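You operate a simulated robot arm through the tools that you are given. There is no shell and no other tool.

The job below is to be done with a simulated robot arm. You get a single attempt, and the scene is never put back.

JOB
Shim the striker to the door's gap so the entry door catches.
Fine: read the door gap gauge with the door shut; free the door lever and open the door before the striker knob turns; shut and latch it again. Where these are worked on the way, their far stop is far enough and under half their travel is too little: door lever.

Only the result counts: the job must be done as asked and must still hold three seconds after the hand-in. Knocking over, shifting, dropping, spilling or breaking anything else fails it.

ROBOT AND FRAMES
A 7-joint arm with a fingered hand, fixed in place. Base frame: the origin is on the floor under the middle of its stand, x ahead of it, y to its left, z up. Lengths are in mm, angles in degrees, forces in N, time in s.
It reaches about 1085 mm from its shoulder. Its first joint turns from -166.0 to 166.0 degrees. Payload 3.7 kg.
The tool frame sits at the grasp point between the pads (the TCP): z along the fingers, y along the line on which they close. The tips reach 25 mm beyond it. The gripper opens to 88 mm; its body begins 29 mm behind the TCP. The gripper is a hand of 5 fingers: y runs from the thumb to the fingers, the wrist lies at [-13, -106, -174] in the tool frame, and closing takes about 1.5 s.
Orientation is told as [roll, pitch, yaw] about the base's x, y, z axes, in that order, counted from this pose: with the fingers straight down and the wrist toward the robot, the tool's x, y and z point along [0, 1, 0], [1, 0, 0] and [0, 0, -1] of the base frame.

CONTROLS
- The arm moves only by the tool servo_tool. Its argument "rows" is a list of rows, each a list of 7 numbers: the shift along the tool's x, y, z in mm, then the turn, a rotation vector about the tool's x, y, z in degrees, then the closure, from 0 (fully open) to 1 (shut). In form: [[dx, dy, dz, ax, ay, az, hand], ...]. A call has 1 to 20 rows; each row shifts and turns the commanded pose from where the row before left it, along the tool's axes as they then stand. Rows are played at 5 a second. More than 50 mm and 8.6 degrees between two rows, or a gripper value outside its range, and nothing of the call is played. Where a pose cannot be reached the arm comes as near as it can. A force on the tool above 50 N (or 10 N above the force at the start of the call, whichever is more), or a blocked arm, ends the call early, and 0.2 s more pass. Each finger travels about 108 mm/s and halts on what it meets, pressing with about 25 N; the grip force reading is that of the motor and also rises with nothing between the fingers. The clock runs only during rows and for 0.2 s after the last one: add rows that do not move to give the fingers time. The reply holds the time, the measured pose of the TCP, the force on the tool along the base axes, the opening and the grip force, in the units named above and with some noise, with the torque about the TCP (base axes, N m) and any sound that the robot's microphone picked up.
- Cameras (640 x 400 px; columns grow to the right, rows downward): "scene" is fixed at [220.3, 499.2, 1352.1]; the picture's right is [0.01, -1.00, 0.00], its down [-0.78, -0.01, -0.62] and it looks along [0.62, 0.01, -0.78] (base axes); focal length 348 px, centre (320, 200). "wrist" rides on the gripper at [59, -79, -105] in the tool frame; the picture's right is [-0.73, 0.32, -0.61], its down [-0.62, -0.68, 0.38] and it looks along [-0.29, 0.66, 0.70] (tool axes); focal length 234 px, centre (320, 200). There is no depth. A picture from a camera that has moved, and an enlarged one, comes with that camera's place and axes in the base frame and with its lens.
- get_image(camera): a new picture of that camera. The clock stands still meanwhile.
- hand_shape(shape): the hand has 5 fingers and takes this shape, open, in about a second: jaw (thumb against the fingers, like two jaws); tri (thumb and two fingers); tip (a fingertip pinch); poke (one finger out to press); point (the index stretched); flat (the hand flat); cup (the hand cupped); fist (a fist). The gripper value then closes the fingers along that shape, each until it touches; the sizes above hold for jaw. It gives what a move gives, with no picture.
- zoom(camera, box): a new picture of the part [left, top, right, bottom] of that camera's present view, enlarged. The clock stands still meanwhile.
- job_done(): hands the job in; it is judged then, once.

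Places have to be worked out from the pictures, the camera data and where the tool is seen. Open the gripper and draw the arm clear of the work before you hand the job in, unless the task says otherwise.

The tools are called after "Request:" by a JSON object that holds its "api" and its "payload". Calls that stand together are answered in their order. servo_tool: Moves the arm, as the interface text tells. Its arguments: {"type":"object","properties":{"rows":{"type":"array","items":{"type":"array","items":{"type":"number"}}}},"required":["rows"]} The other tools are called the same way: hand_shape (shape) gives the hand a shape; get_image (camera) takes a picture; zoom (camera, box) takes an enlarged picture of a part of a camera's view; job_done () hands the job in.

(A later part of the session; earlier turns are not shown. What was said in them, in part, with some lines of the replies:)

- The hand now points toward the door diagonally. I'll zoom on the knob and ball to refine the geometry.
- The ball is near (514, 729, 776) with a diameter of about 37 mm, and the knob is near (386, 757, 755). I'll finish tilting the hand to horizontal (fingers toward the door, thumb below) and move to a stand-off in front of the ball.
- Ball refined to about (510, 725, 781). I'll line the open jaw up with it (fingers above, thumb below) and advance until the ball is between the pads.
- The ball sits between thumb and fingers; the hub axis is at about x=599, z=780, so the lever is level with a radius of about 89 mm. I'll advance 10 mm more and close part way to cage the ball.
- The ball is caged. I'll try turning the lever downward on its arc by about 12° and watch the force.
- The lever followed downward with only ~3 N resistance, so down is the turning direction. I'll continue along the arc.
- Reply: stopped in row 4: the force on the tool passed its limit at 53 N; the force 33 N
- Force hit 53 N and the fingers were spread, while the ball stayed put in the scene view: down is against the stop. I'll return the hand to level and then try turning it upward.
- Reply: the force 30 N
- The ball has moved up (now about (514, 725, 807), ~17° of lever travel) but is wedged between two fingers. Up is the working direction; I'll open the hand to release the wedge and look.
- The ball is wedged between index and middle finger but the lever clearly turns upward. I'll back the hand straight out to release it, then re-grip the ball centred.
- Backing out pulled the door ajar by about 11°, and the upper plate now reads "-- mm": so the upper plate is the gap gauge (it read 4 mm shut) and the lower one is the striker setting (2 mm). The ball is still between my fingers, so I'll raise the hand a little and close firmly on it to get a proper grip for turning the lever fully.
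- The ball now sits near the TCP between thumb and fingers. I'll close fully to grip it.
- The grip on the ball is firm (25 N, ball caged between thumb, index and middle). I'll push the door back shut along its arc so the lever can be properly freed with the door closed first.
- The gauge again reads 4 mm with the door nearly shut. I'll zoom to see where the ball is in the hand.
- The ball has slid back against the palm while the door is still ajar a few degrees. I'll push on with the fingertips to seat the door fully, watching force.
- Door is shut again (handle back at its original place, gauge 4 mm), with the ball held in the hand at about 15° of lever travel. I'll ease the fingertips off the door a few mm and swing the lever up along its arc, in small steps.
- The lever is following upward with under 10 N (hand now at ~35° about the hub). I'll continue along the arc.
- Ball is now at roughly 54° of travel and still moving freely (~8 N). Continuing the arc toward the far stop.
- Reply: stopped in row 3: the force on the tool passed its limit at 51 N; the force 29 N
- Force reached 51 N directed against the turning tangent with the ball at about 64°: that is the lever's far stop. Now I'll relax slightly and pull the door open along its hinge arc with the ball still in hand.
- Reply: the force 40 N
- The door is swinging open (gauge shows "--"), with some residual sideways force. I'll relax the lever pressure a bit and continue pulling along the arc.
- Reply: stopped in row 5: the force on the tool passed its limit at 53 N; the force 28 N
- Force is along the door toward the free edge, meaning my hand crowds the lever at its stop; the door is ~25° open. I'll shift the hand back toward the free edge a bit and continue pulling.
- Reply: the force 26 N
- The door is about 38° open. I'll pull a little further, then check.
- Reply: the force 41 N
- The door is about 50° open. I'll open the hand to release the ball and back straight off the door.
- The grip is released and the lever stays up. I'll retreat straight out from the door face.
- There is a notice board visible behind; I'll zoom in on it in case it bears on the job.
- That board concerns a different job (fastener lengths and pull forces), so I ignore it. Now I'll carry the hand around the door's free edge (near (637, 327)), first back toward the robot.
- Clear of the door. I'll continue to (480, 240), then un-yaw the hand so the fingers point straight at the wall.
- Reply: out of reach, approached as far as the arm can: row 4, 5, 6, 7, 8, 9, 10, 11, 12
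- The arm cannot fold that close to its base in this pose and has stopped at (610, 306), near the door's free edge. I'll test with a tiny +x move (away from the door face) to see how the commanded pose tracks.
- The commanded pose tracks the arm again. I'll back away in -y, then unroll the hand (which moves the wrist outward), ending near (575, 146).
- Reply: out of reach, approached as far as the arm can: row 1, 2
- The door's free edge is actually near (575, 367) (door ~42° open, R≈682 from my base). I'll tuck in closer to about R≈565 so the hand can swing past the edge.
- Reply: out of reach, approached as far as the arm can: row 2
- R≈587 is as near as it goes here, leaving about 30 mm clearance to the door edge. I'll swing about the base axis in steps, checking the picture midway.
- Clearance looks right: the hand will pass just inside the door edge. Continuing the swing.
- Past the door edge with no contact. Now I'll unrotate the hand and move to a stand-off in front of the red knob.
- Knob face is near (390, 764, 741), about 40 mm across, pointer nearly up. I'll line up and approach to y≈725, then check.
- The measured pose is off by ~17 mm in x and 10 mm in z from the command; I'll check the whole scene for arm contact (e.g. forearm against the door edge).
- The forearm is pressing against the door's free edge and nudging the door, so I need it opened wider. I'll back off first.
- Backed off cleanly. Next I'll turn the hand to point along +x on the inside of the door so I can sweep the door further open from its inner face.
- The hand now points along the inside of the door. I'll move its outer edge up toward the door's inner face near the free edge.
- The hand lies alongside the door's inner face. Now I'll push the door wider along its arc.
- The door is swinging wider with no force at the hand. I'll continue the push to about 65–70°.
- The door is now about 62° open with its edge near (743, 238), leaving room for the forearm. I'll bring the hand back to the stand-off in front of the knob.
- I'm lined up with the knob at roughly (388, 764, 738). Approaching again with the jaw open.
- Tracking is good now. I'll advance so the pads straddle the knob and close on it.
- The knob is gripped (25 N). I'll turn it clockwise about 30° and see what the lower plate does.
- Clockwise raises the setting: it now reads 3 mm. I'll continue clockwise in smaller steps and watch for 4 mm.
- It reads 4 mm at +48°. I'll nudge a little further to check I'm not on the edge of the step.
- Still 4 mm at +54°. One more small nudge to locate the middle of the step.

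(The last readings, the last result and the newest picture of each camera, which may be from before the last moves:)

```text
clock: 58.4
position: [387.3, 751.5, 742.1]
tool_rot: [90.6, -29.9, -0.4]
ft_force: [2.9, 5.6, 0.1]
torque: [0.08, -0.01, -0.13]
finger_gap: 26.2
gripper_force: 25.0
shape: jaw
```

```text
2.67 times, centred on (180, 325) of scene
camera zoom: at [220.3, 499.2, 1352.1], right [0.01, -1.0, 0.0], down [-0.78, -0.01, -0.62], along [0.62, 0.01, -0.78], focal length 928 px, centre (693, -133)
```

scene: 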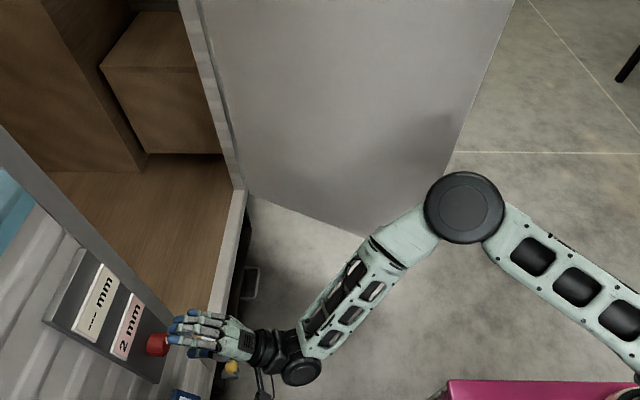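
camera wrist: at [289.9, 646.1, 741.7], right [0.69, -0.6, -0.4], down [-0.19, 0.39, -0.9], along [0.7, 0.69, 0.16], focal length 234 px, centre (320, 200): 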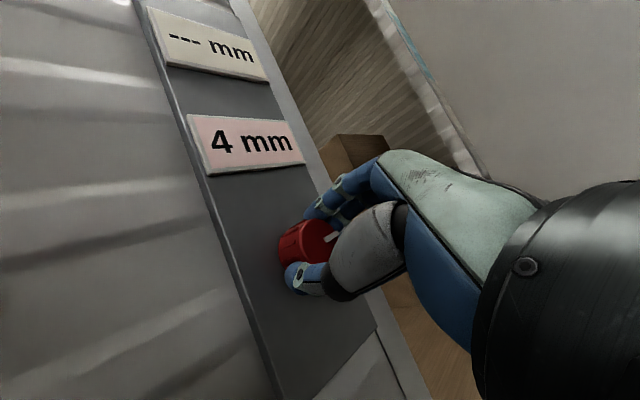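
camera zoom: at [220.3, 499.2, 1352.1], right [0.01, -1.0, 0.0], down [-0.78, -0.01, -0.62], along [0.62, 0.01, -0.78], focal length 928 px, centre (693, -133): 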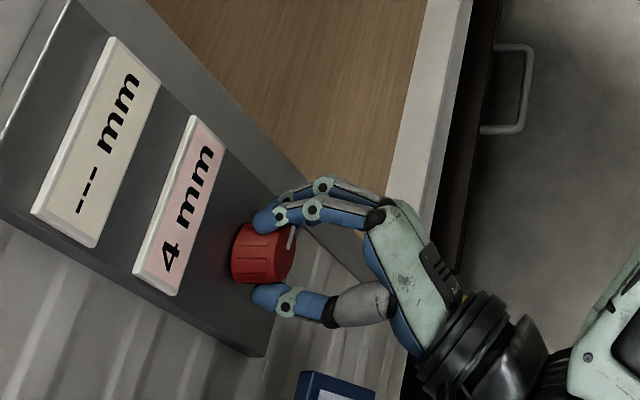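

Still 4 mm at +60°. I'll check a further +5° to bound the step.

Request:
{"api": "servo_tool", "payload": {"rows": [[0, 0, 0, 0, 0, 5, 1], [0, 0, 0, 0, 0, 0, 1]]}}

Request:
{"api": "zoom", "payload": {"camera": "scene", "box": [60, 250, 300, 400]}}

Request:
{"api": "zoom", "payload": {"camera": "wrist", "box": [140, 80, 400, 320]}}

```text
clock: 59.0
position: [386.8, 752.1, 741.0]
tool_rot: [90.6, -24.8, -0.4]
ft_force: [1.3, 4.8, 1.7]
torque: [0.08, -0.02, -0.11]
finger_gap: 26.5
gripper_force: 24.9
shape: jaw
```

```text
2.67 times, centred on (180, 325) of scene
camera zoom: at [220.3, 499.2, 1352.1], right [0.01, -1.0, 0.0], down [-0.78, -0.01, -0.62], along [0.62, 0.01, -0.78], focal length 928 px, centre (693, -133)
```

zoom: 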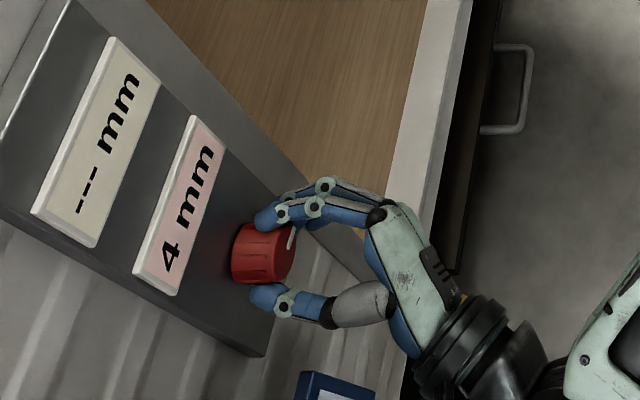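

```text
1.67 times, centred on (270, 200) of wrist
camera zoom: at [292.2, 646.3, 760.0], right [0.6, -0.6, -0.53], down [-0.35, 0.39, -0.85], along [0.72, 0.69, 0.02], focal length 390 px, centre (403, 200)
```

zoom: 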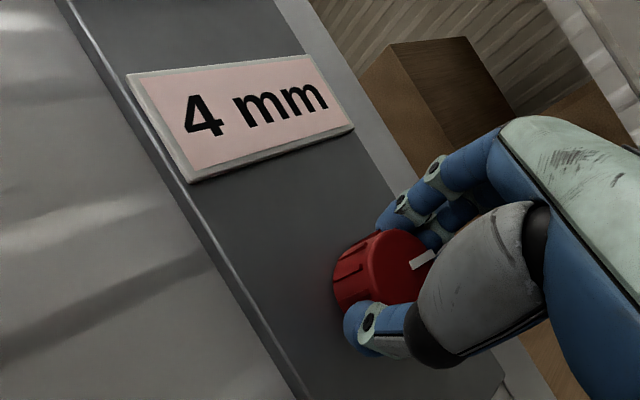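

Still 4 mm at +65°, consistent with 30° per mm, so +60° is the centre. I'll turn back 5° and release the knob.

Request:
{"api": "servo_tool", "payload": {"rows": [[0, 0, 0, 0, 0, -5, 1], [0, 0, 0, 0, 0, 0, 1], [0, 0, 0, 0, 0, 0, 0.5], [0, 0, 0, 0, 0, 0, 0], [0, 0, 0, 0, 0, 0, 0], [0, 0, 0, 0, 0, 0, 0], [0, 0, -15, 0, 0, 0, 0], [0, 0, -25, 0, 0, 0, 0]]}}

Request:
{"api": "zoom", "payload": {"camera": "scene", "box": [60, 250, 300, 400]}}

Request:
{"api": "get_image", "payload": {"camera": "wrist"}}

```text
clock: 60.8
position: [388.0, 710.8, 739.7]
tool_rot: [90.6, -30.1, -0.4]
ft_force: [-0.1, 0.5, 0.3]
torque: [0.02, -0.02, -0.03]
finger_gap: 87.7
gripper_force: 0.1
shape: jaw
```

```text
2.67 times, centred on (180, 325) of scene
camera zoom: at [220.3, 499.2, 1352.1], right [0.01, -1.0, 0.0], down [-0.78, -0.01, -0.62], along [0.62, 0.01, -0.78], focal length 928 px, centre (693, -133)
```

zoom: 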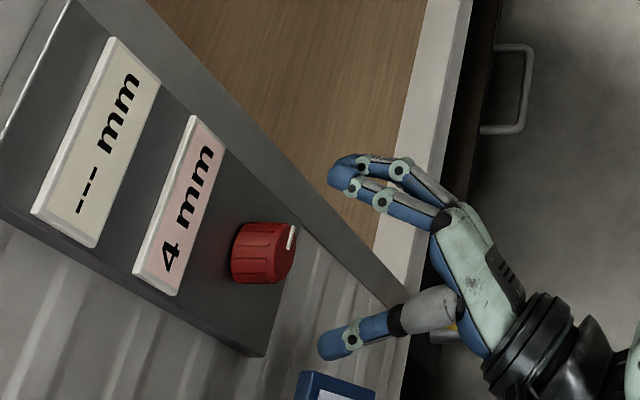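

```text
taken
camera wrist: at [290.3, 605.2, 750.6], right [0.64, -0.6, -0.47], down [-0.28, 0.39, -0.88], along [0.72, 0.69, 0.08], focal length 234 px, centre (320, 200)
```

wrist: 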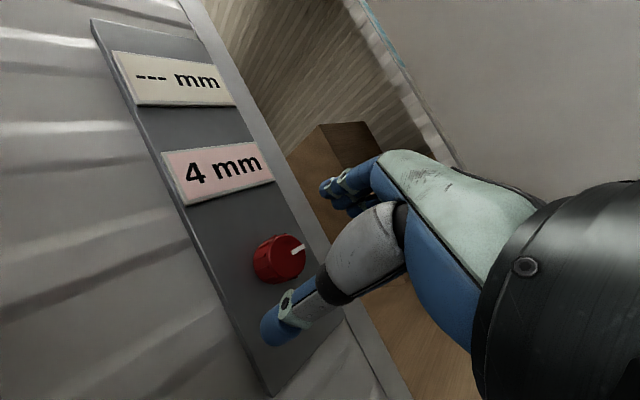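

The striker now reads 4 mm, matching the gauge. Before moving around to close the door, I'll look at the pink object near the robot and the whole scene so I can plan a clear path.

Request:
{"api": "zoom", "payload": {"camera": "scene", "box": [400, 300, 640, 400]}}

Request:
{"api": "get_image", "payload": {"camera": "scene"}}

```text
2.67 times, centred on (520, 350) of scene
camera zoom: at [220.3, 499.2, 1352.1], right [0.01, -1.0, 0.0], down [-0.78, -0.01, -0.62], along [0.62, 0.01, -0.78], focal length 928 px, centre (-213, -200)
```

zoom: 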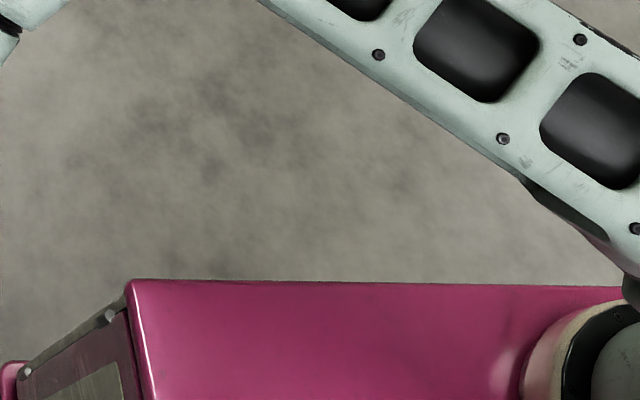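

```text
taken
```

scene: 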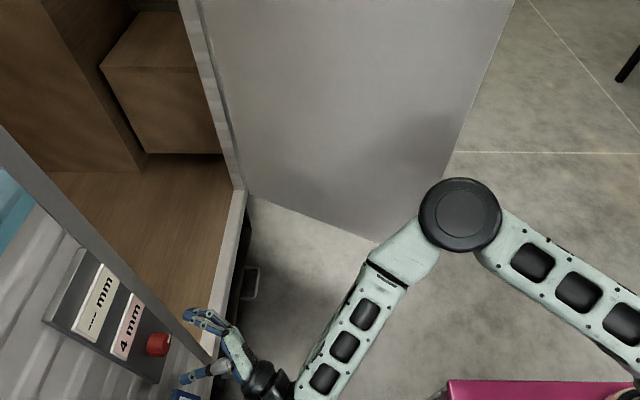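

The pink object is the robot's own stand, so I'll keep the arm above it. I'll retreat from the knob, unroll the hand, and start back around toward the outer side of the door.

Request:
{"api": "servo_tool", "payload": {"rows": [[0, 0, -20, 0, 0, -7.5, 0], [0, 0, -20, 0, 0, -7.5, 0], [0, 0, -17, 0, 0, -7.5, 0], [0, 0, -17, 0, 0, -7.5, 0], [0, 0, -17, 0, 0, -7.5, 0], [0, 0, -17, 0, 0, -7.5, 0], [0, 0, -17, 0, 0, -7.5, 0], [0, 0, -15, 0, 0, -7.5, 0], [-9.8, 12.1, -30.8, 0, 0, 0, 0], [-9.8, 12.1, -30.8, 0, 0, 0, 0], [-9.8, 12.1, -30.8, 0, 0, 0, 0], [-9.8, 12.1, -30.8, 0, 5.8, 0, 0], [-6.6, 12.1, -31.6, 0, 5.8, 0, 0], [-3.4, 12.1, -32.1, 0, 5.8, 0, 0], [-0.1, 12.1, -32.3, 0, 5.8, 0, 0]]}}

Request:
{"api": "get_image", "payload": {"camera": "scene"}}

```text
clock: 64.0
position: [456.2, 354.3, 823.3]
tool_rot: [-158.6, -89.6, -88.2]
ft_force: [-0.5, 0.2, 0.8]
torque: [-0.01, 0.03, 0.04]
finger_gap: 87.6
gripper_force: 0.0
shape: jaw
```

```text
taken
```

scene: 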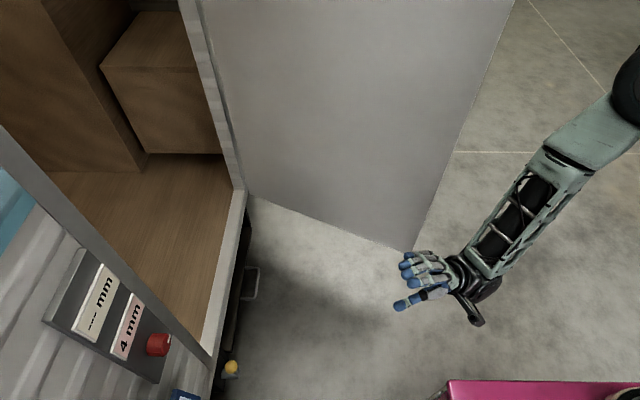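

Clear so far; the panel still reads 4 mm. I'll swing clockwise past the door edge and then move out in front of the door's outer face.

Request:
{"api": "servo_tool", "payload": {"rows": [[-11, 0, -45, 0, -4.5, 0, 0], [-11, 0, -45, 0, -4.5, 0, 0], [-11, 0, -45, 0, -4.5, 0, 0], [-11, 0, -45, 0, -4.5, 0, 0], [-11, 0, -45, 0, -4.5, 0, 0], [-38, 0, -14, 0, 0, 0, 0], [-38, 0, -14, 0, 0, 0, 0], [-38, 0, -14, 0, 0, 0, 0], [-38, 0, -14, 0, 0, 0, 0], [-38, 0, -14, 0, 0, 0, 0]]}}

Request:
{"api": "get_image", "payload": {"camera": "scene"}}

Request:
{"api": "get_image", "payload": {"camera": "wrist"}}

```text
clock: 66.2
position: [754.5, 84.5, 820.0]
tool_rot: [175.0, -89.5, -84.5]
ft_force: [-0.1, -0.1, 0.4]
torque: [-0.01, 0.02, -0.02]
finger_gap: 87.6
gripper_force: 0.1
shape: jaw
```

```text
taken
```

scene: 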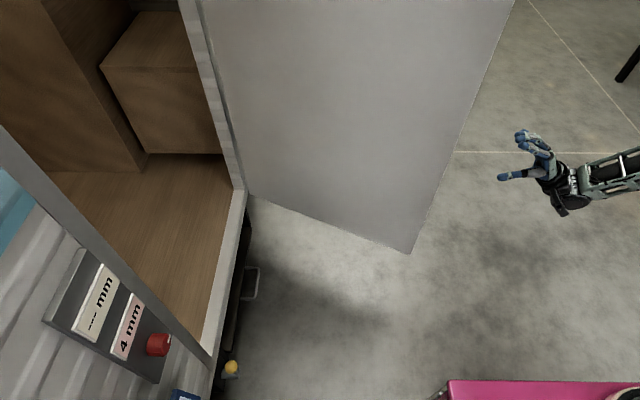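

```text
taken
camera wrist: at [697.0, -20.8, 740.3], right [0.73, -0.6, 0.32], down [0.62, 0.4, -0.68], along [0.28, 0.69, 0.66], focal length 234 px, centre (320, 200)
```

wrist: 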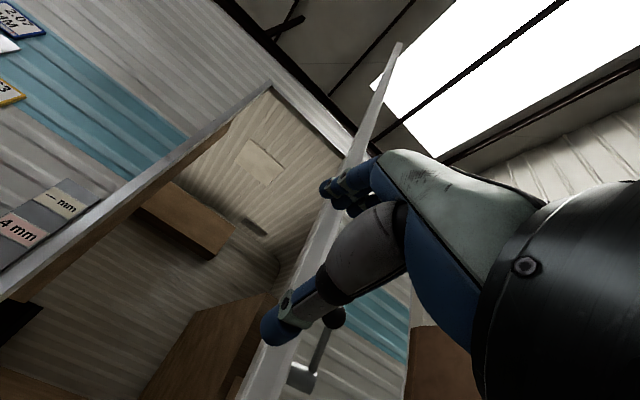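

The lever is still up and the hand is outside the door. I'll close the fingers, drop below the lever's height (z≈690), and bring the fingertips up to the outer face.

Request:
{"api": "servo_tool", "payload": {"rows": [[-22, -32, 0, 0, 0, 0, 0.5], [-22, -32, 0, 0, 0, 0, 1], [-22, -32, 0, 0, 0, 0, 1], [-22, -32, 0, 0, 0, 0, 1], [3.8, 0, 40, 0, 7.5, 0, 1], [-2, 0, 40, 0, 7.5, 0, 1], [-7.8, 0, 40, 0, 7.5, 0, 1]]}}

Request:
{"api": "get_image", "payload": {"camera": "scene"}}

Request:
{"api": "get_image", "payload": {"camera": "wrist"}}

```text
clock: 67.7
position: [832.5, 177.1, 691.5]
tool_rot: [-176.0, -89.2, -73.8]
ft_force: [-16.4, -36.7, 2.9]
torque: [0.29, -0.06, 0.85]
finger_gap: 0.1
gripper_force: 25.2
shape: jaw
stopped in row 7: the force on the tool passed its limit at 82 N (the readings are from after the stop); the commanded pose is now the measured one
```

```text
taken
```

scene: 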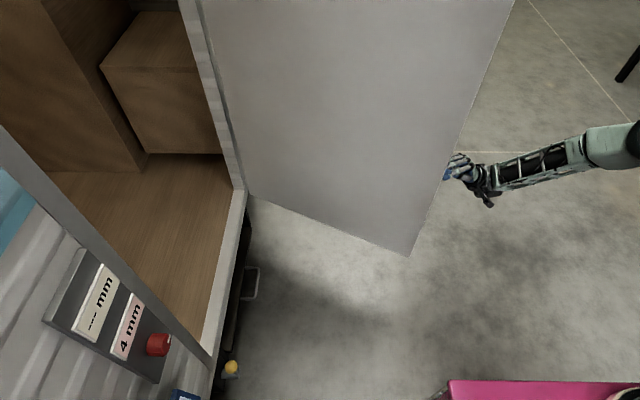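

```text
taken
camera wrist: at [812.9, 59.2, 611.6], right [0.89, -0.32, 0.32], down [0.45, 0.58, -0.68], along [0.03, 0.75, 0.67], focal length 234 px, centre (320, 200)
```

wrist: 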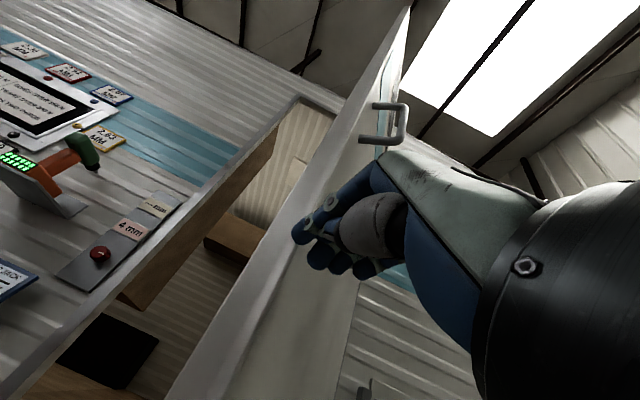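

The fingertips bumped the door's narrow edge (the door is open nearer 65°, edge around (800, 205)). I'll back off, shift further +x so I clear the edge, and then come onto the outer face.

Request:
{"api": "servo_tool", "payload": {"rows": [[15.5, 0, -42.2, 0, 0, 0, 1], [-12, 0, -4.1, 0, -5, 0, 1], [-12, 0, -3.1, 0, -5, 0, 1], [-12, 0, -2.1, 0, -5, 0, 1], [-12, 0, -1, 0, -5, 0, 1]]}}

Request:
{"api": "get_image", "payload": {"camera": "scene"}}

Request:
{"api": "get_image", "payload": {"camera": "wrist"}}

```text
clock: 68.9
position: [882.4, 136.3, 691.0]
tool_rot: [161.4, -89.3, -71.2]
ft_force: [-0.2, 0.8, 1.1]
torque: [0.0, -0.03, -0.02]
finger_gap: 0.0
gripper_force: 24.9
shape: jaw
```

```text
taken
```

scene: 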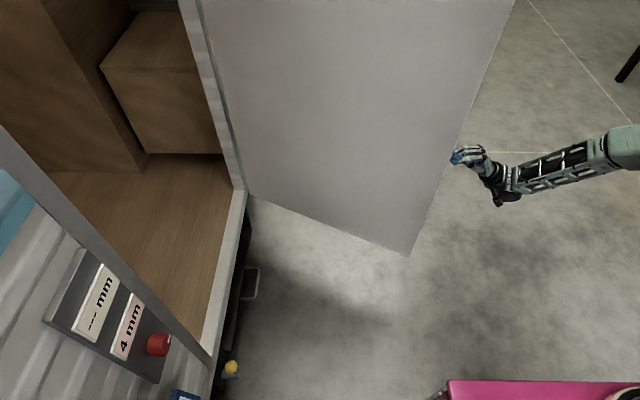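

```text
taken
camera wrist: at [823.0, 31.7, 611.4], right [0.73, -0.61, 0.31], down [0.62, 0.39, -0.68], along [0.29, 0.69, 0.66], focal length 234 px, centre (320, 200)
```

wrist: 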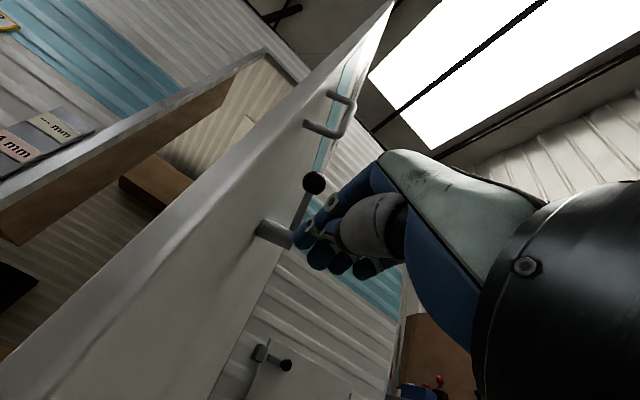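

Now I can see the outer face, lever (ball up) and handle clearly; the door is at about 66° with its edge near (798, 216). I'll yaw the hand ~20° and bring the closed fingertips up to the outer face below the lever.

Request:
{"api": "servo_tool", "payload": {"rows": [[-6, 0, 31, 0, 6.7, 0, 1], [-9.6, 0, 30.1, 0, 6.7, 0, 1], [-13, 0, 28.8, 0, 6.7, 0, 1], [2.4, 0, 30, 0, 0, 0, 1]]}}

Request:
{"api": "get_image", "payload": {"camera": "scene"}}

Request:
{"api": "get_image", "payload": {"camera": "wrist"}}

```text
clock: 69.9
position: [884.5, 257.6, 692.5]
tool_rot: [-179.7, -89.3, -70.2]
ft_force: [-0.2, -0.1, -1.1]
torque: [-0.03, 0.01, -0.04]
finger_gap: 0.1
gripper_force: 25.1
shape: jaw
```

```text
taken
```

scene: 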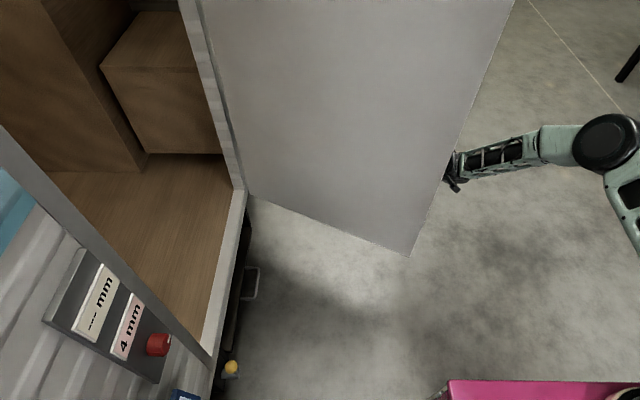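

```text
taken
camera wrist: at [865.9, 138.5, 611.9], right [0.89, -0.32, 0.32], down [0.45, 0.58, -0.68], along [0.03, 0.75, 0.66], focal length 234 px, centre (320, 200)
```

wrist: 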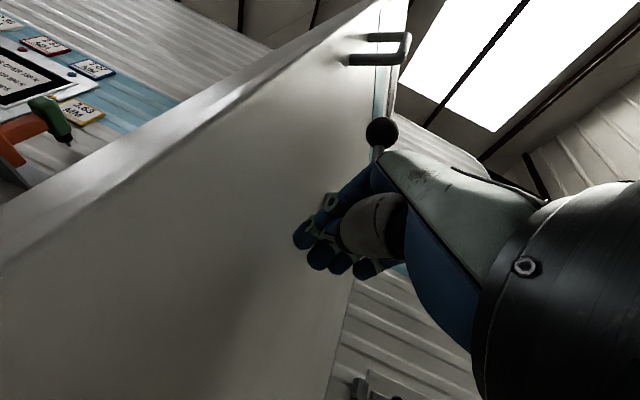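

The fingertips face the door's outer side below the lever. I'll now push the door toward shut along its arc.

Request:
{"api": "servo_tool", "payload": {"rows": [[-0.6, 0, 45.5, 0, 0, 0, 1], [19, 0, 18.1, 0, 0, 0, 1], [19, 0, 18.1, 0, 0, 0, 1], [27.4, 0, 34.4, 0, 0, 0, 1], [27.4, 0, 34.4, 0, 0, 0, 1]]}}

Request:
{"api": "get_image", "payload": {"camera": "scene"}}

Request:
{"api": "get_image", "payload": {"camera": "wrist"}}

```text
clock: 71.1
position: [747.5, 365.4, 691.8]
tool_rot: [-176.6, -89.4, -73.2]
ft_force: [0.6, 0.7, -0.2]
torque: [0.01, -0.02, 0.01]
finger_gap: 0.0
gripper_force: 25.4
shape: jaw
```

```text
taken
```

scene: 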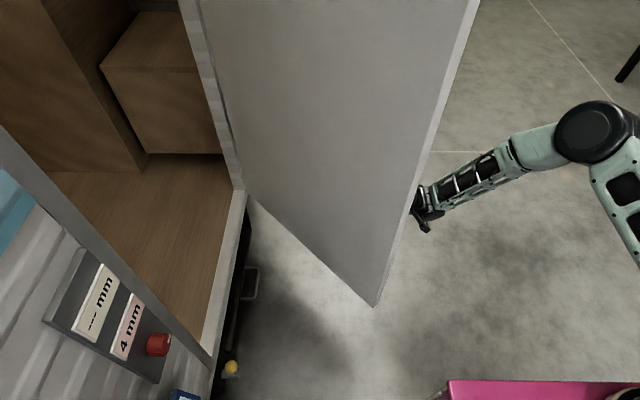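

```text
taken
camera wrist: at [728.8, 247.8, 612.6], right [0.89, -0.32, 0.32], down [0.45, 0.58, -0.68], along [0.03, 0.75, 0.66], focal length 234 px, centre (320, 200)
```

wrist: 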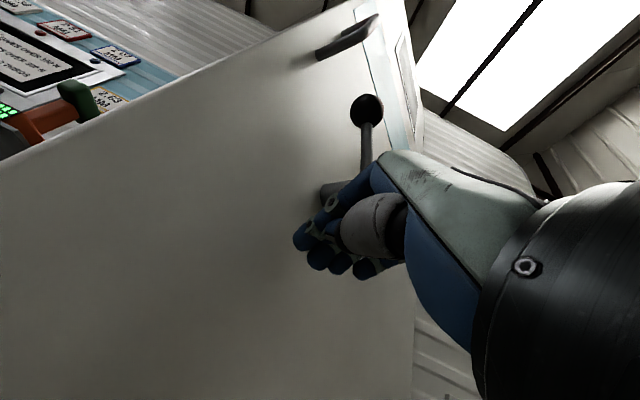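

The door is closing smoothly (now ~48°). Continuing the push along the arc.

Request:
{"api": "servo_tool", "payload": {"rows": [[21.1, 0, 38.5, 0, 0, 0, 1], [21.1, 0, 38.5, 0, 0, 0, 1], [13.6, 0, 41.7, 0, -5, 0, 1], [17.1, 0, 40.3, 0, -5, 0, 1], [14, 0, 41.6, 0, -5, 0, 1], [17.6, 0, 40.2, 0, -5, 0, 1]]}}

Request:
{"api": "get_image", "payload": {"camera": "scene"}}

Request:
{"api": "get_image", "payload": {"camera": "wrist"}}

```text
clock: 72.5
position: [587.3, 570.4, 696.0]
tool_rot: [165.4, -89.4, -75.5]
ft_force: [1.3, -0.5, -1.1]
torque: [-0.01, 0.01, 0.02]
finger_gap: 0.0
gripper_force: 25.3
shape: jaw
```

```text
taken
```

scene: 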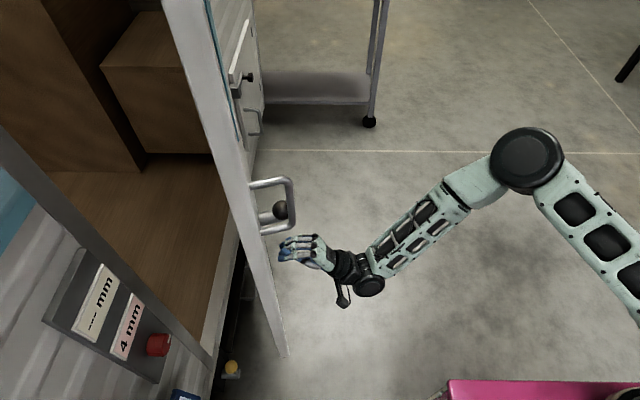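

```text
taken
camera wrist: at [528.7, 465.2, 616.7], right [0.73, -0.61, 0.32], down [0.62, 0.39, -0.68], along [0.29, 0.69, 0.66], focal length 234 px, centre (320, 200)
```

wrist: 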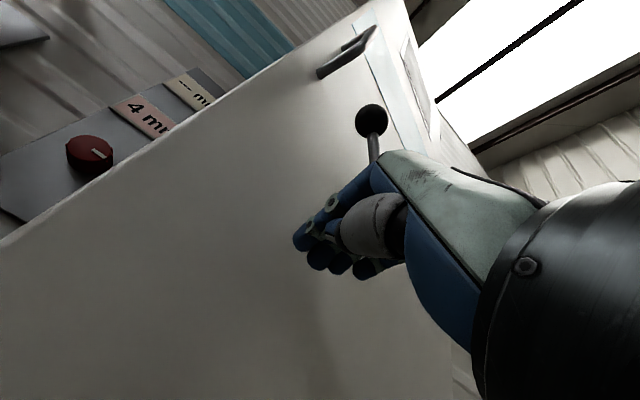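

The door is at about 18°. I'll push it the rest of the way to shut, slowing near the end.

Request:
{"api": "servo_tool", "payload": {"rows": [[13.5, 0, 41, 0, 0, 0, 1], [13.5, 0, 41, 0, 0, 0, 1], [6, 0, 28, 0, 0, 0, 1], [6, 0, 28, 0, 0, 0, 1], [4, 0, 20, 0, 0, 0, 1], [0, 0, 10, 0, 0, 0, 1], [0, 0, 6, 0, 0, 0, 1], [0, 0, 0, 0, 0, 0, 1]]}}

Request:
{"api": "get_image", "payload": {"camera": "scene"}}

Request:
{"api": "get_image", "payload": {"camera": "wrist"}}

```text
clock: 74.3
position: [541.1, 742.9, 697.3]
tool_rot: [162.0, -89.4, -71.8]
ft_force: [0.1, -0.3, 0.3]
torque: [-0.02, -0.01, 0.0]
finger_gap: 0.0
gripper_force: 25.2
shape: jaw
```

```text
taken
```

scene: 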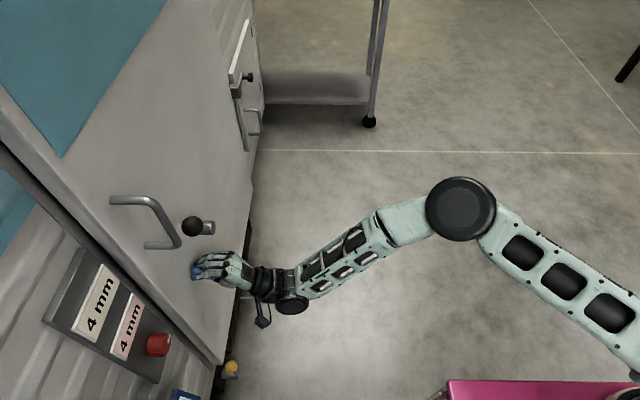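

```text
taken
camera wrist: at [482.7, 638.7, 617.8], right [0.73, -0.61, 0.31], down [0.62, 0.39, -0.68], along [0.29, 0.69, 0.66], focal length 234 px, centre (320, 200)
```

wrist: 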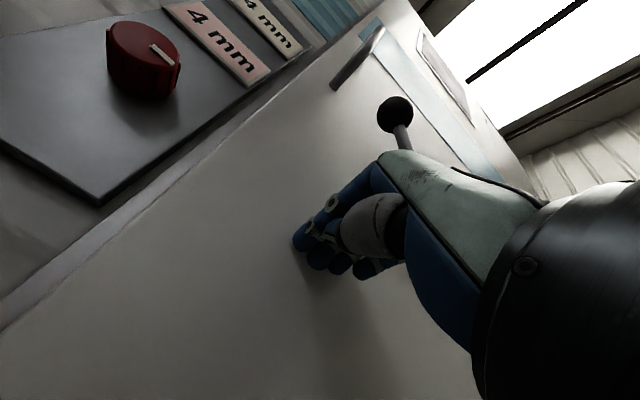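

Both plates now read 4 mm with the door almost shut. I'll press the last few millimetres until I feel it seat.

Request:
{"api": "servo_tool", "payload": {"rows": [[0, 0, 4, 0, 0, 0, 1], [0, 0, 3, 0, 0, 0, 1], [0, 0, 3, 0, 0, 0, 1], [0, 0, 0, 0, 0, 0, 1]]}}

Request:
{"api": "zoom", "payload": {"camera": "scene", "box": [40, 160, 260, 380]}}

```text
clock: 74.9
position: [539.5, 747.2, 700.2]
tool_rot: [168.8, -89.0, -78.3]
ft_force: [-4.9, -35.2, 7.9]
torque: [0.12, 0.09, 0.2]
finger_gap: 0.0
gripper_force: 25.6
shape: jaw
stopped in row 2: the force on the tool passed its limit at 57 N (the readings are from after the stop); the commanded pose is now the measured one
```

```text
1.82 times, centred on (150, 270) of scene
camera zoom: at [220.3, 499.2, 1352.1], right [0.01, -1.0, 0.0], down [-0.78, -0.01, -0.62], along [0.62, 0.01, -0.78], focal length 633 px, centre (629, 73)
```

zoom: 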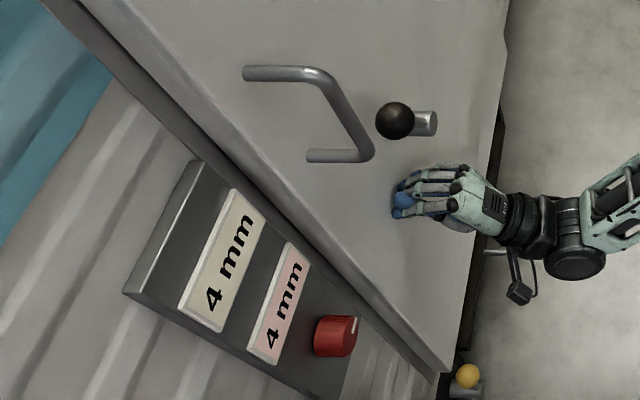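

The door is seated firmly. The lever ball is up at about (555, 727, 857); I'll retreat and move the closed hand above and right of it so I can push it down its arc without gripping.

Request:
{"api": "servo_tool", "payload": {"rows": [[0, 0, -30, 0, 0, 0, 1], [0, 0, -35, 0, 0, 0, 1], [0, 0, -35, 0, 0, 0, 1], [-22.6, 41.5, 0, 0, 0, 0, 1], [-22.6, 41.5, 0, 0, 0, 0, 1], [-22.6, 41.5, 0, 0, 0, 0, 1], [-22.6, 41.5, 0, 0, 0, 0, 1], [0, 0, 0, 0, 0, 0, 1]]}}

Request:
{"api": "get_image", "payload": {"camera": "scene"}}

Request:
{"api": "get_image", "payload": {"camera": "wrist"}}

```text
clock: 76.7
position: [635.8, 645.4, 861.8]
tool_rot: [164.4, -89.1, -74.0]
ft_force: [0.1, -0.9, -0.3]
torque: [-0.04, -0.01, -0.01]
finger_gap: 0.1
gripper_force: 24.5
shape: jaw
```

```text
taken
```

scene: 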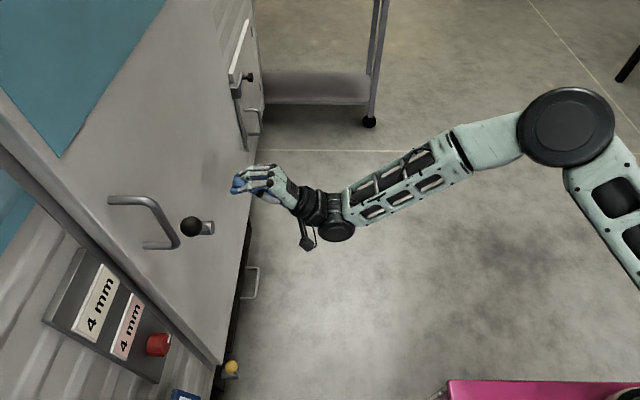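

```text
taken
camera wrist: at [577.0, 541.0, 781.4], right [0.73, -0.61, 0.31], down [0.62, 0.4, -0.68], along [0.29, 0.69, 0.67], focal length 234 px, centre (320, 200)
```

wrist: 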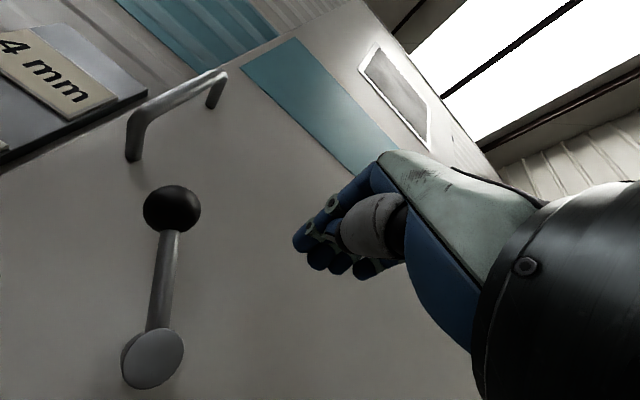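

Door shut, lever still up at ~60°, hub at (601, 780) confirmed. I'll advance beside the lever (to its right) and then sweep along the arc to push it down.

Request:
{"api": "servo_tool", "payload": {"rows": [[0, 4, 25, 0, 0, 0, 1], [0, 0, 25, 0, 0, 0, 1], [0, 0, 22, 0, 0, 0, 1], [13, 2, 0, 0, 0, 0, 1], [15, 1, 0, 0, 0, 0, 1], [15, 0, 0, 0, 0, 0, 1], [10, -2, 0, 0, 0, 0, 1]]}}

Request:
{"api": "zoom", "payload": {"camera": "scene", "box": [90, 150, 310, 300]}}

Request:
{"api": "get_image", "payload": {"camera": "wrist"}}

```text
clock: 78.3
position: [579.4, 718.4, 868.3]
tool_rot: [167.4, -89.1, -77.1]
ft_force: [-0.7, 0.3, -0.3]
torque: [0.0, 0.0, 0.01]
finger_gap: 0.0
gripper_force: 25.1
shape: jaw
```

```text
2.67 times, centred on (200, 225) of scene
camera zoom: at [220.3, 499.2, 1352.1], right [0.01, -1.0, 0.0], down [-0.78, -0.01, -0.62], along [0.62, 0.01, -0.78], focal length 928 px, centre (640, 133)
```

zoom: 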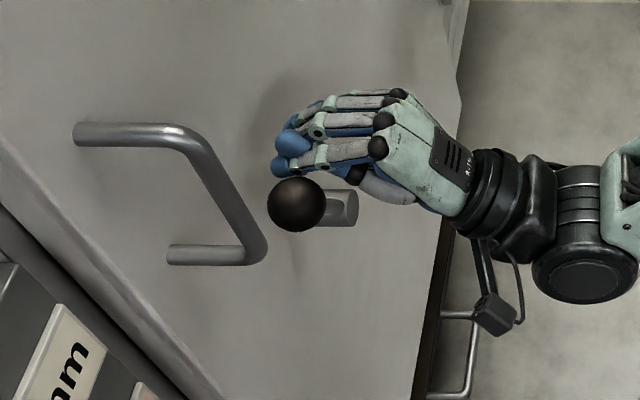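

```text
taken
camera wrist: at [521.1, 614.0, 788.2], right [0.73, -0.61, 0.31], down [0.62, 0.4, -0.68], along [0.29, 0.69, 0.67], focal length 234 px, centre (320, 200)
```

wrist: 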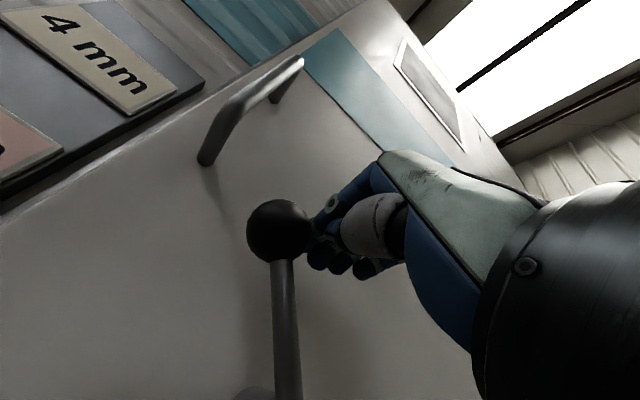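

The hand is just right of the ball. I'll sweep left and down along the arc, pushing the lever toward its latched position.

Request:
{"api": "servo_tool", "payload": {"rows": [[7.4, -2.4, 0, 0, 0, 0, 1], [7.4, -2.4, 0, 0, 0, 0, 1], [6.8, -3.6, 0, 0, 0, 0, 1], [6.8, -3.6, 0, 0, 0, 0, 1], [6.1, -4.8, 0, 0, 0, 0, 1], [6.1, -4.8, 0, 0, 0, 0, 1]]}}

Request:
{"api": "zoom", "payload": {"camera": "scene", "box": [90, 150, 310, 300]}}

Request:
{"api": "get_image", "payload": {"camera": "wrist"}}

```text
clock: 79.7
position: [537.5, 719.3, 846.9]
tool_rot: [164.3, -89.2, -73.8]
ft_force: [0.2, 0.1, 0.7]
torque: [0.02, 0.0, 0.01]
finger_gap: 0.0
gripper_force: 24.6
shape: jaw
```

```text
2.67 times, centred on (200, 225) of scene
camera zoom: at [220.3, 499.2, 1352.1], right [0.01, -1.0, 0.0], down [-0.78, -0.01, -0.62], along [0.62, 0.01, -0.78], focal length 928 px, centre (640, 133)
```

zoom: 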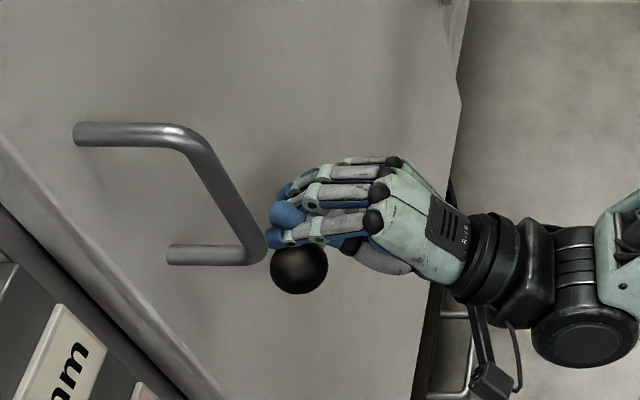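

```text
taken
camera wrist: at [480.9, 614.2, 766.6], right [0.73, -0.61, 0.31], down [0.62, 0.4, -0.68], along [0.29, 0.69, 0.67], focal length 234 px, centre (320, 200)
```

wrist: 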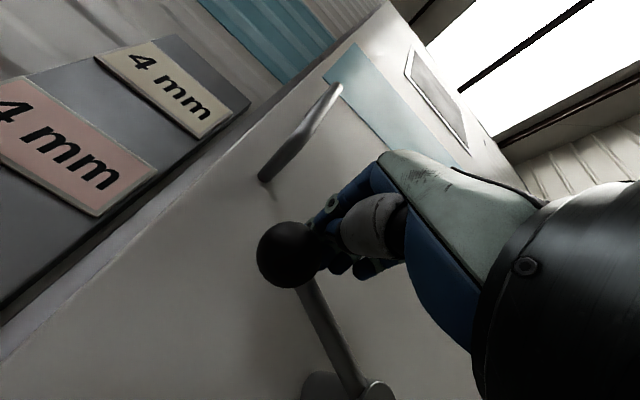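

The lever has come down to about 34°. Continuing the sweep down to the latched position.

Request:
{"api": "servo_tool", "payload": {"rows": [[5.2, -5.7, 0, 0, 0, 0, 1], [5.2, -5.7, 0, 0, 0, 0, 1], [4.1, -6.6, 0, 0, 0, 0, 1], [4.1, -6.6, 0, 0, 0, 0, 1], [2.9, -7.2, 0, 0, 0, 0, 1]]}}

Request:
{"api": "zoom", "payload": {"camera": "scene", "box": [90, 150, 310, 300]}}

Request:
{"api": "get_image", "payload": {"camera": "wrist"}}

```text
clock: 80.9
position: [515.8, 719.9, 816.2]
tool_rot: [165.8, -89.2, -75.3]
ft_force: [0.7, 0.9, 0.1]
torque: [0.05, 0.03, 0.02]
finger_gap: 0.1
gripper_force: 25.1
shape: jaw
```

```text
2.67 times, centred on (200, 225) of scene
camera zoom: at [220.3, 499.2, 1352.1], right [0.01, -1.0, 0.0], down [-0.78, -0.01, -0.62], along [0.62, 0.01, -0.78], focal length 928 px, centre (640, 133)
```

zoom: 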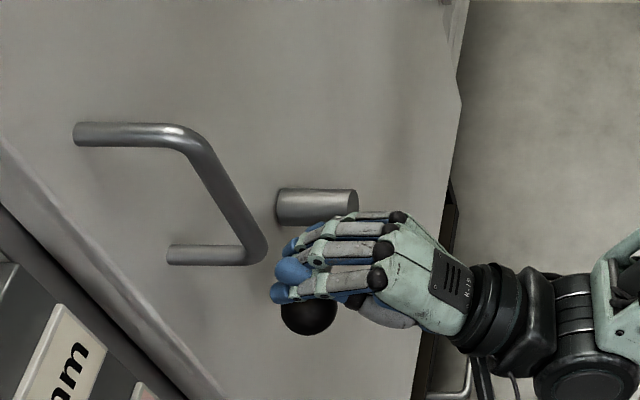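

```text
taken
camera wrist: at [458.5, 614.2, 735.4], right [0.73, -0.61, 0.31], down [0.62, 0.4, -0.68], along [0.29, 0.69, 0.67], focal length 234 px, centre (320, 200)
```

wrist: 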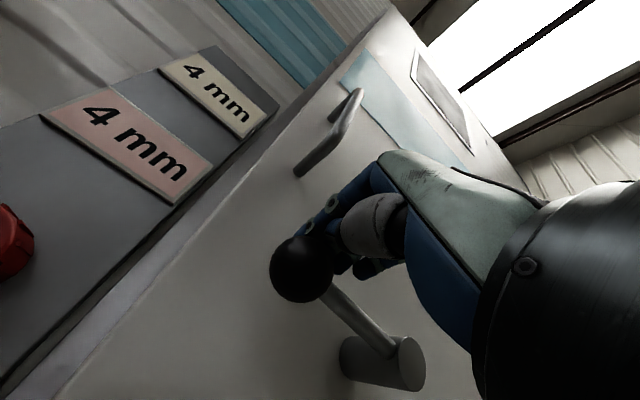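

The lever is at about 8–10° above level. I'll push the last bit straight down in small steps until it stops.

Request:
{"api": "servo_tool", "payload": {"rows": [[1, -5, 0, 0, 0, 0, 1], [1, -5, 0, 0, 0, 0, 1], [0, -4, 0, 0, 0, 0, 1], [0, -4, 0, 0, 0, 0, 1], [0, -4, 0, 0, 0, 0, 1]]}}

Request:
{"api": "zoom", "payload": {"camera": "scene", "box": [90, 150, 310, 300]}}

Request:
{"api": "get_image", "payload": {"camera": "wrist"}}

```text
clock: 82.1
position: [515.5, 717.8, 795.4]
tool_rot: [171.2, -89.0, -80.9]
ft_force: [1.4, -1.0, 17.5]
torque: [0.17, 0.01, 0.01]
finger_gap: 0.1
gripper_force: 25.0
shape: jaw
```

```text
2.67 times, centred on (200, 225) of scene
camera zoom: at [220.3, 499.2, 1352.1], right [0.01, -1.0, 0.0], down [-0.78, -0.01, -0.62], along [0.62, 0.01, -0.78], focal length 928 px, centre (640, 133)
```

zoom: 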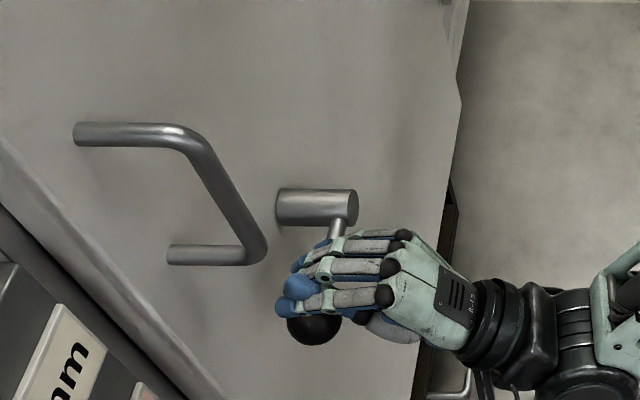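

```text
taken
camera wrist: at [457.5, 614.5, 715.0], right [0.73, -0.61, 0.31], down [0.62, 0.4, -0.68], along [0.29, 0.69, 0.67], focal length 234 px, centre (320, 200)
```

wrist: 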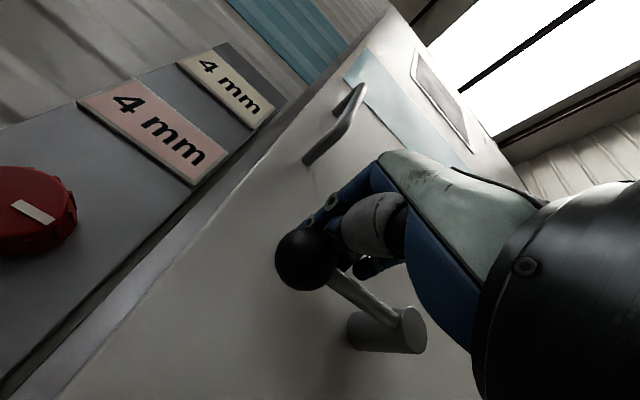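

The ball is back at its original height and force is building (17 N). I'll press slightly more to confirm the stop.

Request:
{"api": "servo_tool", "payload": {"rows": [[0, -3, 0, 0, 0, 0, 1], [0, -3, 0, 0, 0, 0, 1], [0, -3, 0, 0, 0, 0, 1]]}}

Request:
{"api": "zoom", "payload": {"camera": "scene", "box": [90, 150, 310, 300]}}

```text
clock: 82.9
position: [515.2, 717.4, 789.0]
tool_rot: [174.5, -88.9, -84.2]
ft_force: [6.4, -4.9, 42.1]
torque: [0.32, 0.02, -0.04]
finger_gap: 0.0
gripper_force: 25.2
shape: jaw
```

```text
2.67 times, centred on (200, 225) of scene
camera zoom: at [220.3, 499.2, 1352.1], right [0.01, -1.0, 0.0], down [-0.78, -0.01, -0.62], along [0.62, 0.01, -0.78], focal length 928 px, centre (640, 133)
```

zoom: 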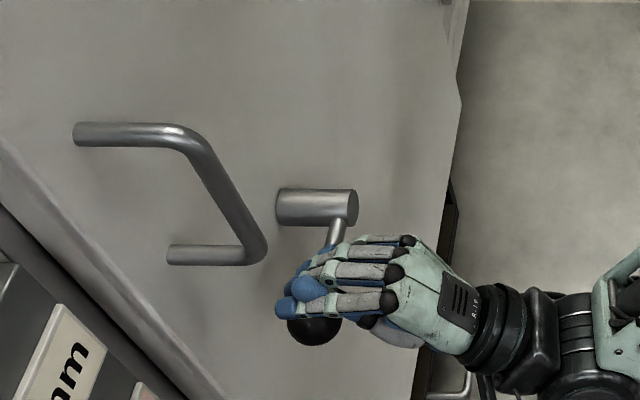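

42 N with no further ball motion: the lever is at its latched stop. I'll lift the hand off and withdraw.

Request:
{"api": "servo_tool", "payload": {"rows": [[0, 8, 0, 0, 0, 0, 1], [0, 15, 0, 0, 0, 0, 1], [0, 12, 0, 0, 0, 0, 1], [0, 0, -25, 0, 0, 0, 1], [0, 0, -35, 0, 0, 0, 1], [0, 0, -40, 0, 0, 0, 1], [0, 0, -40, 0, 0, 0, 1]]}}

Request:
{"api": "get_image", "payload": {"camera": "scene"}}

Request:
{"api": "zoom", "payload": {"camera": "scene", "box": [40, 160, 260, 380]}}

Request:
{"api": "get_image", "payload": {"camera": "wrist"}}

```text
clock: 84.5
position: [514.9, 577.6, 818.4]
tool_rot: [163.6, -89.2, -73.2]
ft_force: [-0.2, 0.4, -0.8]
torque: [-0.02, 0.01, 0.0]
finger_gap: 0.1
gripper_force: 25.1
shape: jaw
```

```text
taken
```

scene: 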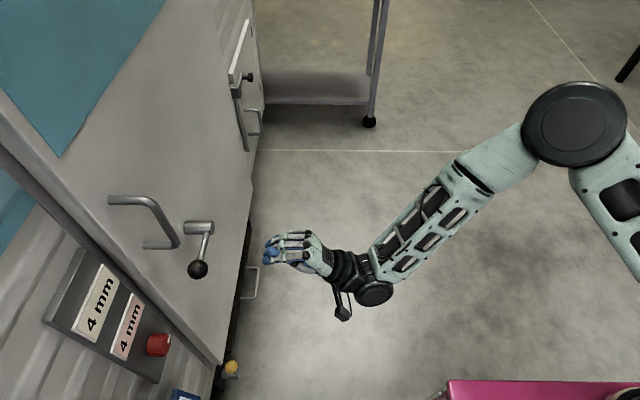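

```text
1.82 times, centred on (150, 270) of scene
camera zoom: at [220.3, 499.2, 1352.1], right [0.01, -1.0, 0.0], down [-0.78, -0.01, -0.62], along [0.62, 0.01, -0.78], focal length 633 px, centre (629, 73)
```

zoom: 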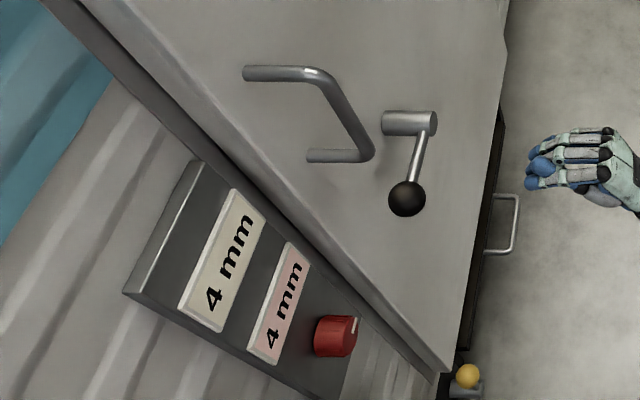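

```text
taken
camera wrist: at [456.9, 473.6, 739.0], right [0.73, -0.61, 0.31], down [0.62, 0.4, -0.68], along [0.29, 0.69, 0.67], focal length 234 px, centre (320, 200)
```

wrist: 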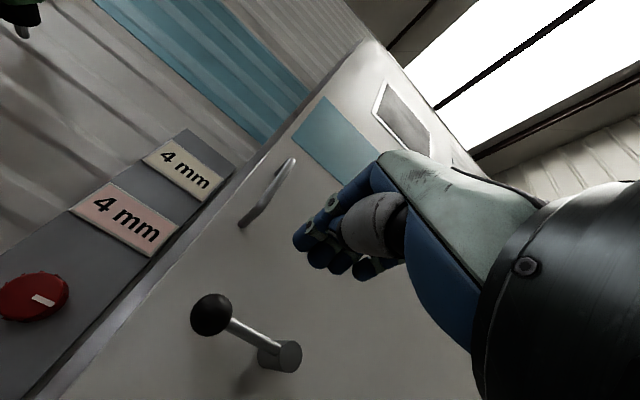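

The lever and handle are back at their original pixel positions, both plates read 4 mm. I'll zoom on the knob pointer to double-check it sits mid-step.

Request:
{"api": "zoom", "payload": {"camera": "wrist", "box": [0, 180, 220, 360]}}

Request:
{"api": "zoom", "payload": {"camera": "scene", "box": [40, 240, 200, 400]}}

```text
2.22 times, centred on (110, 270) of wrist
camera zoom: at [456.9, 473.6, 739.0], right [0.73, -0.61, 0.31], down [0.62, 0.4, -0.68], along [0.29, 0.69, 0.67], focal length 520 px, centre (787, 44)
```

zoom: 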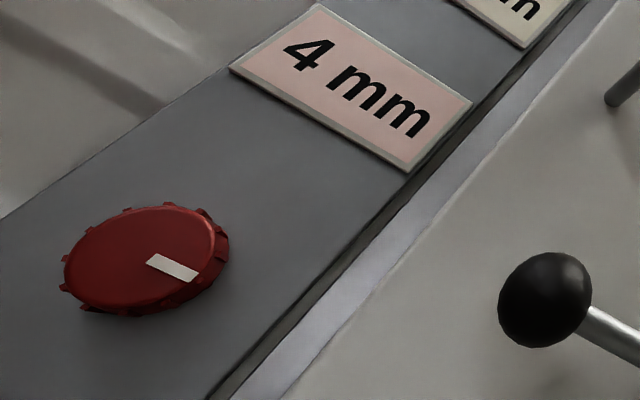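

```text
2.50 times, centred on (120, 320) of scene
camera zoom: at [220.3, 499.2, 1352.1], right [0.01, -1.0, 0.0], down [-0.78, -0.01, -0.62], along [0.62, 0.01, -0.78], focal length 870 px, centre (820, -100)
```

zoom: 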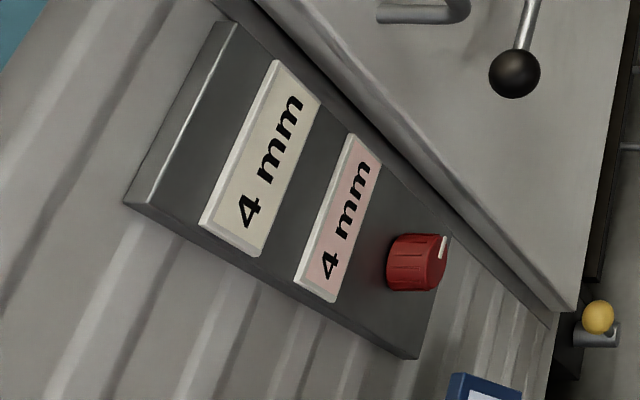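

The pointer is at about 88–90° from vertical versus ~30° at the start, i.e. a clean 60° = +2 mm step, so the setting is centred on 4 mm. I'll open the hand and draw the arm well clear.

Request:
{"api": "servo_tool", "payload": {"rows": [[0, 0, -30, 0, 0, 0, 0.5], [0, 0, -30, 0, 0, 0, 0], [-10, 5, -30, 0, 0, 0, 0], [-10, 5, -25, 0, 0, 0, 0], [0, 0, 0, 0, 0, 0, 0], [0, 0, 0, 0, 0, 0, 0], [0, 0, 0, 0, 0, 0, 0], [0, 0, 0, 0, 0, 0, 0], [0, 0, 0, 0, 0, 0, 0], [0, 0, 0, 0, 0, 0, 0]]}}

Request:
{"api": "get_image", "payload": {"camera": "scene"}}

Request:
{"api": "get_image", "payload": {"camera": "wrist"}}

Request:
{"api": "zoom", "payload": {"camera": "scene", "box": [40, 160, 260, 380]}}

```text
clock: 86.7
position: [535.0, 463.5, 826.9]
tool_rot: [165.8, -89.3, -75.6]
ft_force: [-0.1, 0.4, 0.3]
torque: [0.0, 0.02, -0.03]
finger_gap: 87.6
gripper_force: 0.1
shape: jaw
```

```text
taken
```

scene: 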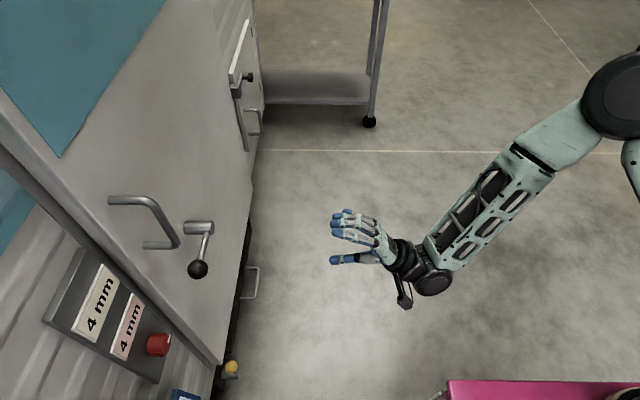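

```text
taken
camera wrist: at [477.8, 358.8, 746.0], right [0.73, -0.61, 0.31], down [0.62, 0.4, -0.68], along [0.29, 0.69, 0.67], focal length 234 px, centre (320, 200)
```

wrist: 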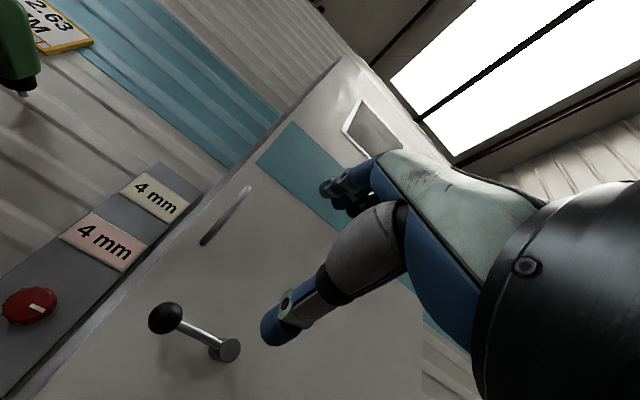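

```text
1.82 times, centred on (150, 270) of scene
camera zoom: at [220.3, 499.2, 1352.1], right [0.01, -1.0, 0.0], down [-0.78, -0.01, -0.62], along [0.62, 0.01, -0.78], focal length 633 px, centre (629, 73)
```

zoom: 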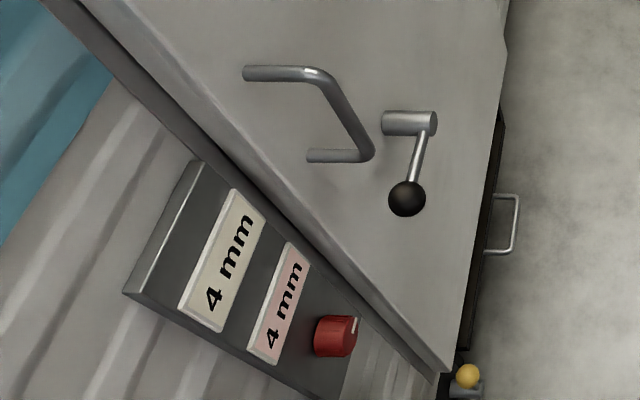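

The door is shut, the lever is latched and level, and the gauge and striker both read 4 mm. The hand is open and clear and nothing has drifted, so I'm handing the job in.

Request:
{"api": "job_done", "payload": {}}

```text
The job is handed in.
```

I set the entry door's striker to 4 mm to match the gap gauge, then shut the door and latched it again. I didn't pull on the handle to test the catch. I judged it by position: the door and lever are back where they started, and pressing the lever down met a firm stop.

- **Gauge:** it read 4 mm with the door shut and the striker read 2 mm, so the striker needed to go up by 2 mm.
- **Lever:** I turned it up to its far stop, about 60°, with the door closed, and then opened the door.
- **Early opening:** before that, on my first try, the lever's ball caught between the fingers and pulled the door ajar by about 11° with the lever only about a third of the way up. I pushed the door shut and did that step again in the right order, before touching the knob.
- **Striker:** I turned the knob about 60° clockwise with the door open, and the reading stayed at 4 mm after I let go.
- **Contact:** while moving around the open door, the forearm leaned on its edge once and the fingertips bumped it once at about 82 N. I saw no damage, and nothing else appears to have moved.

The hand is open and clear of the door.
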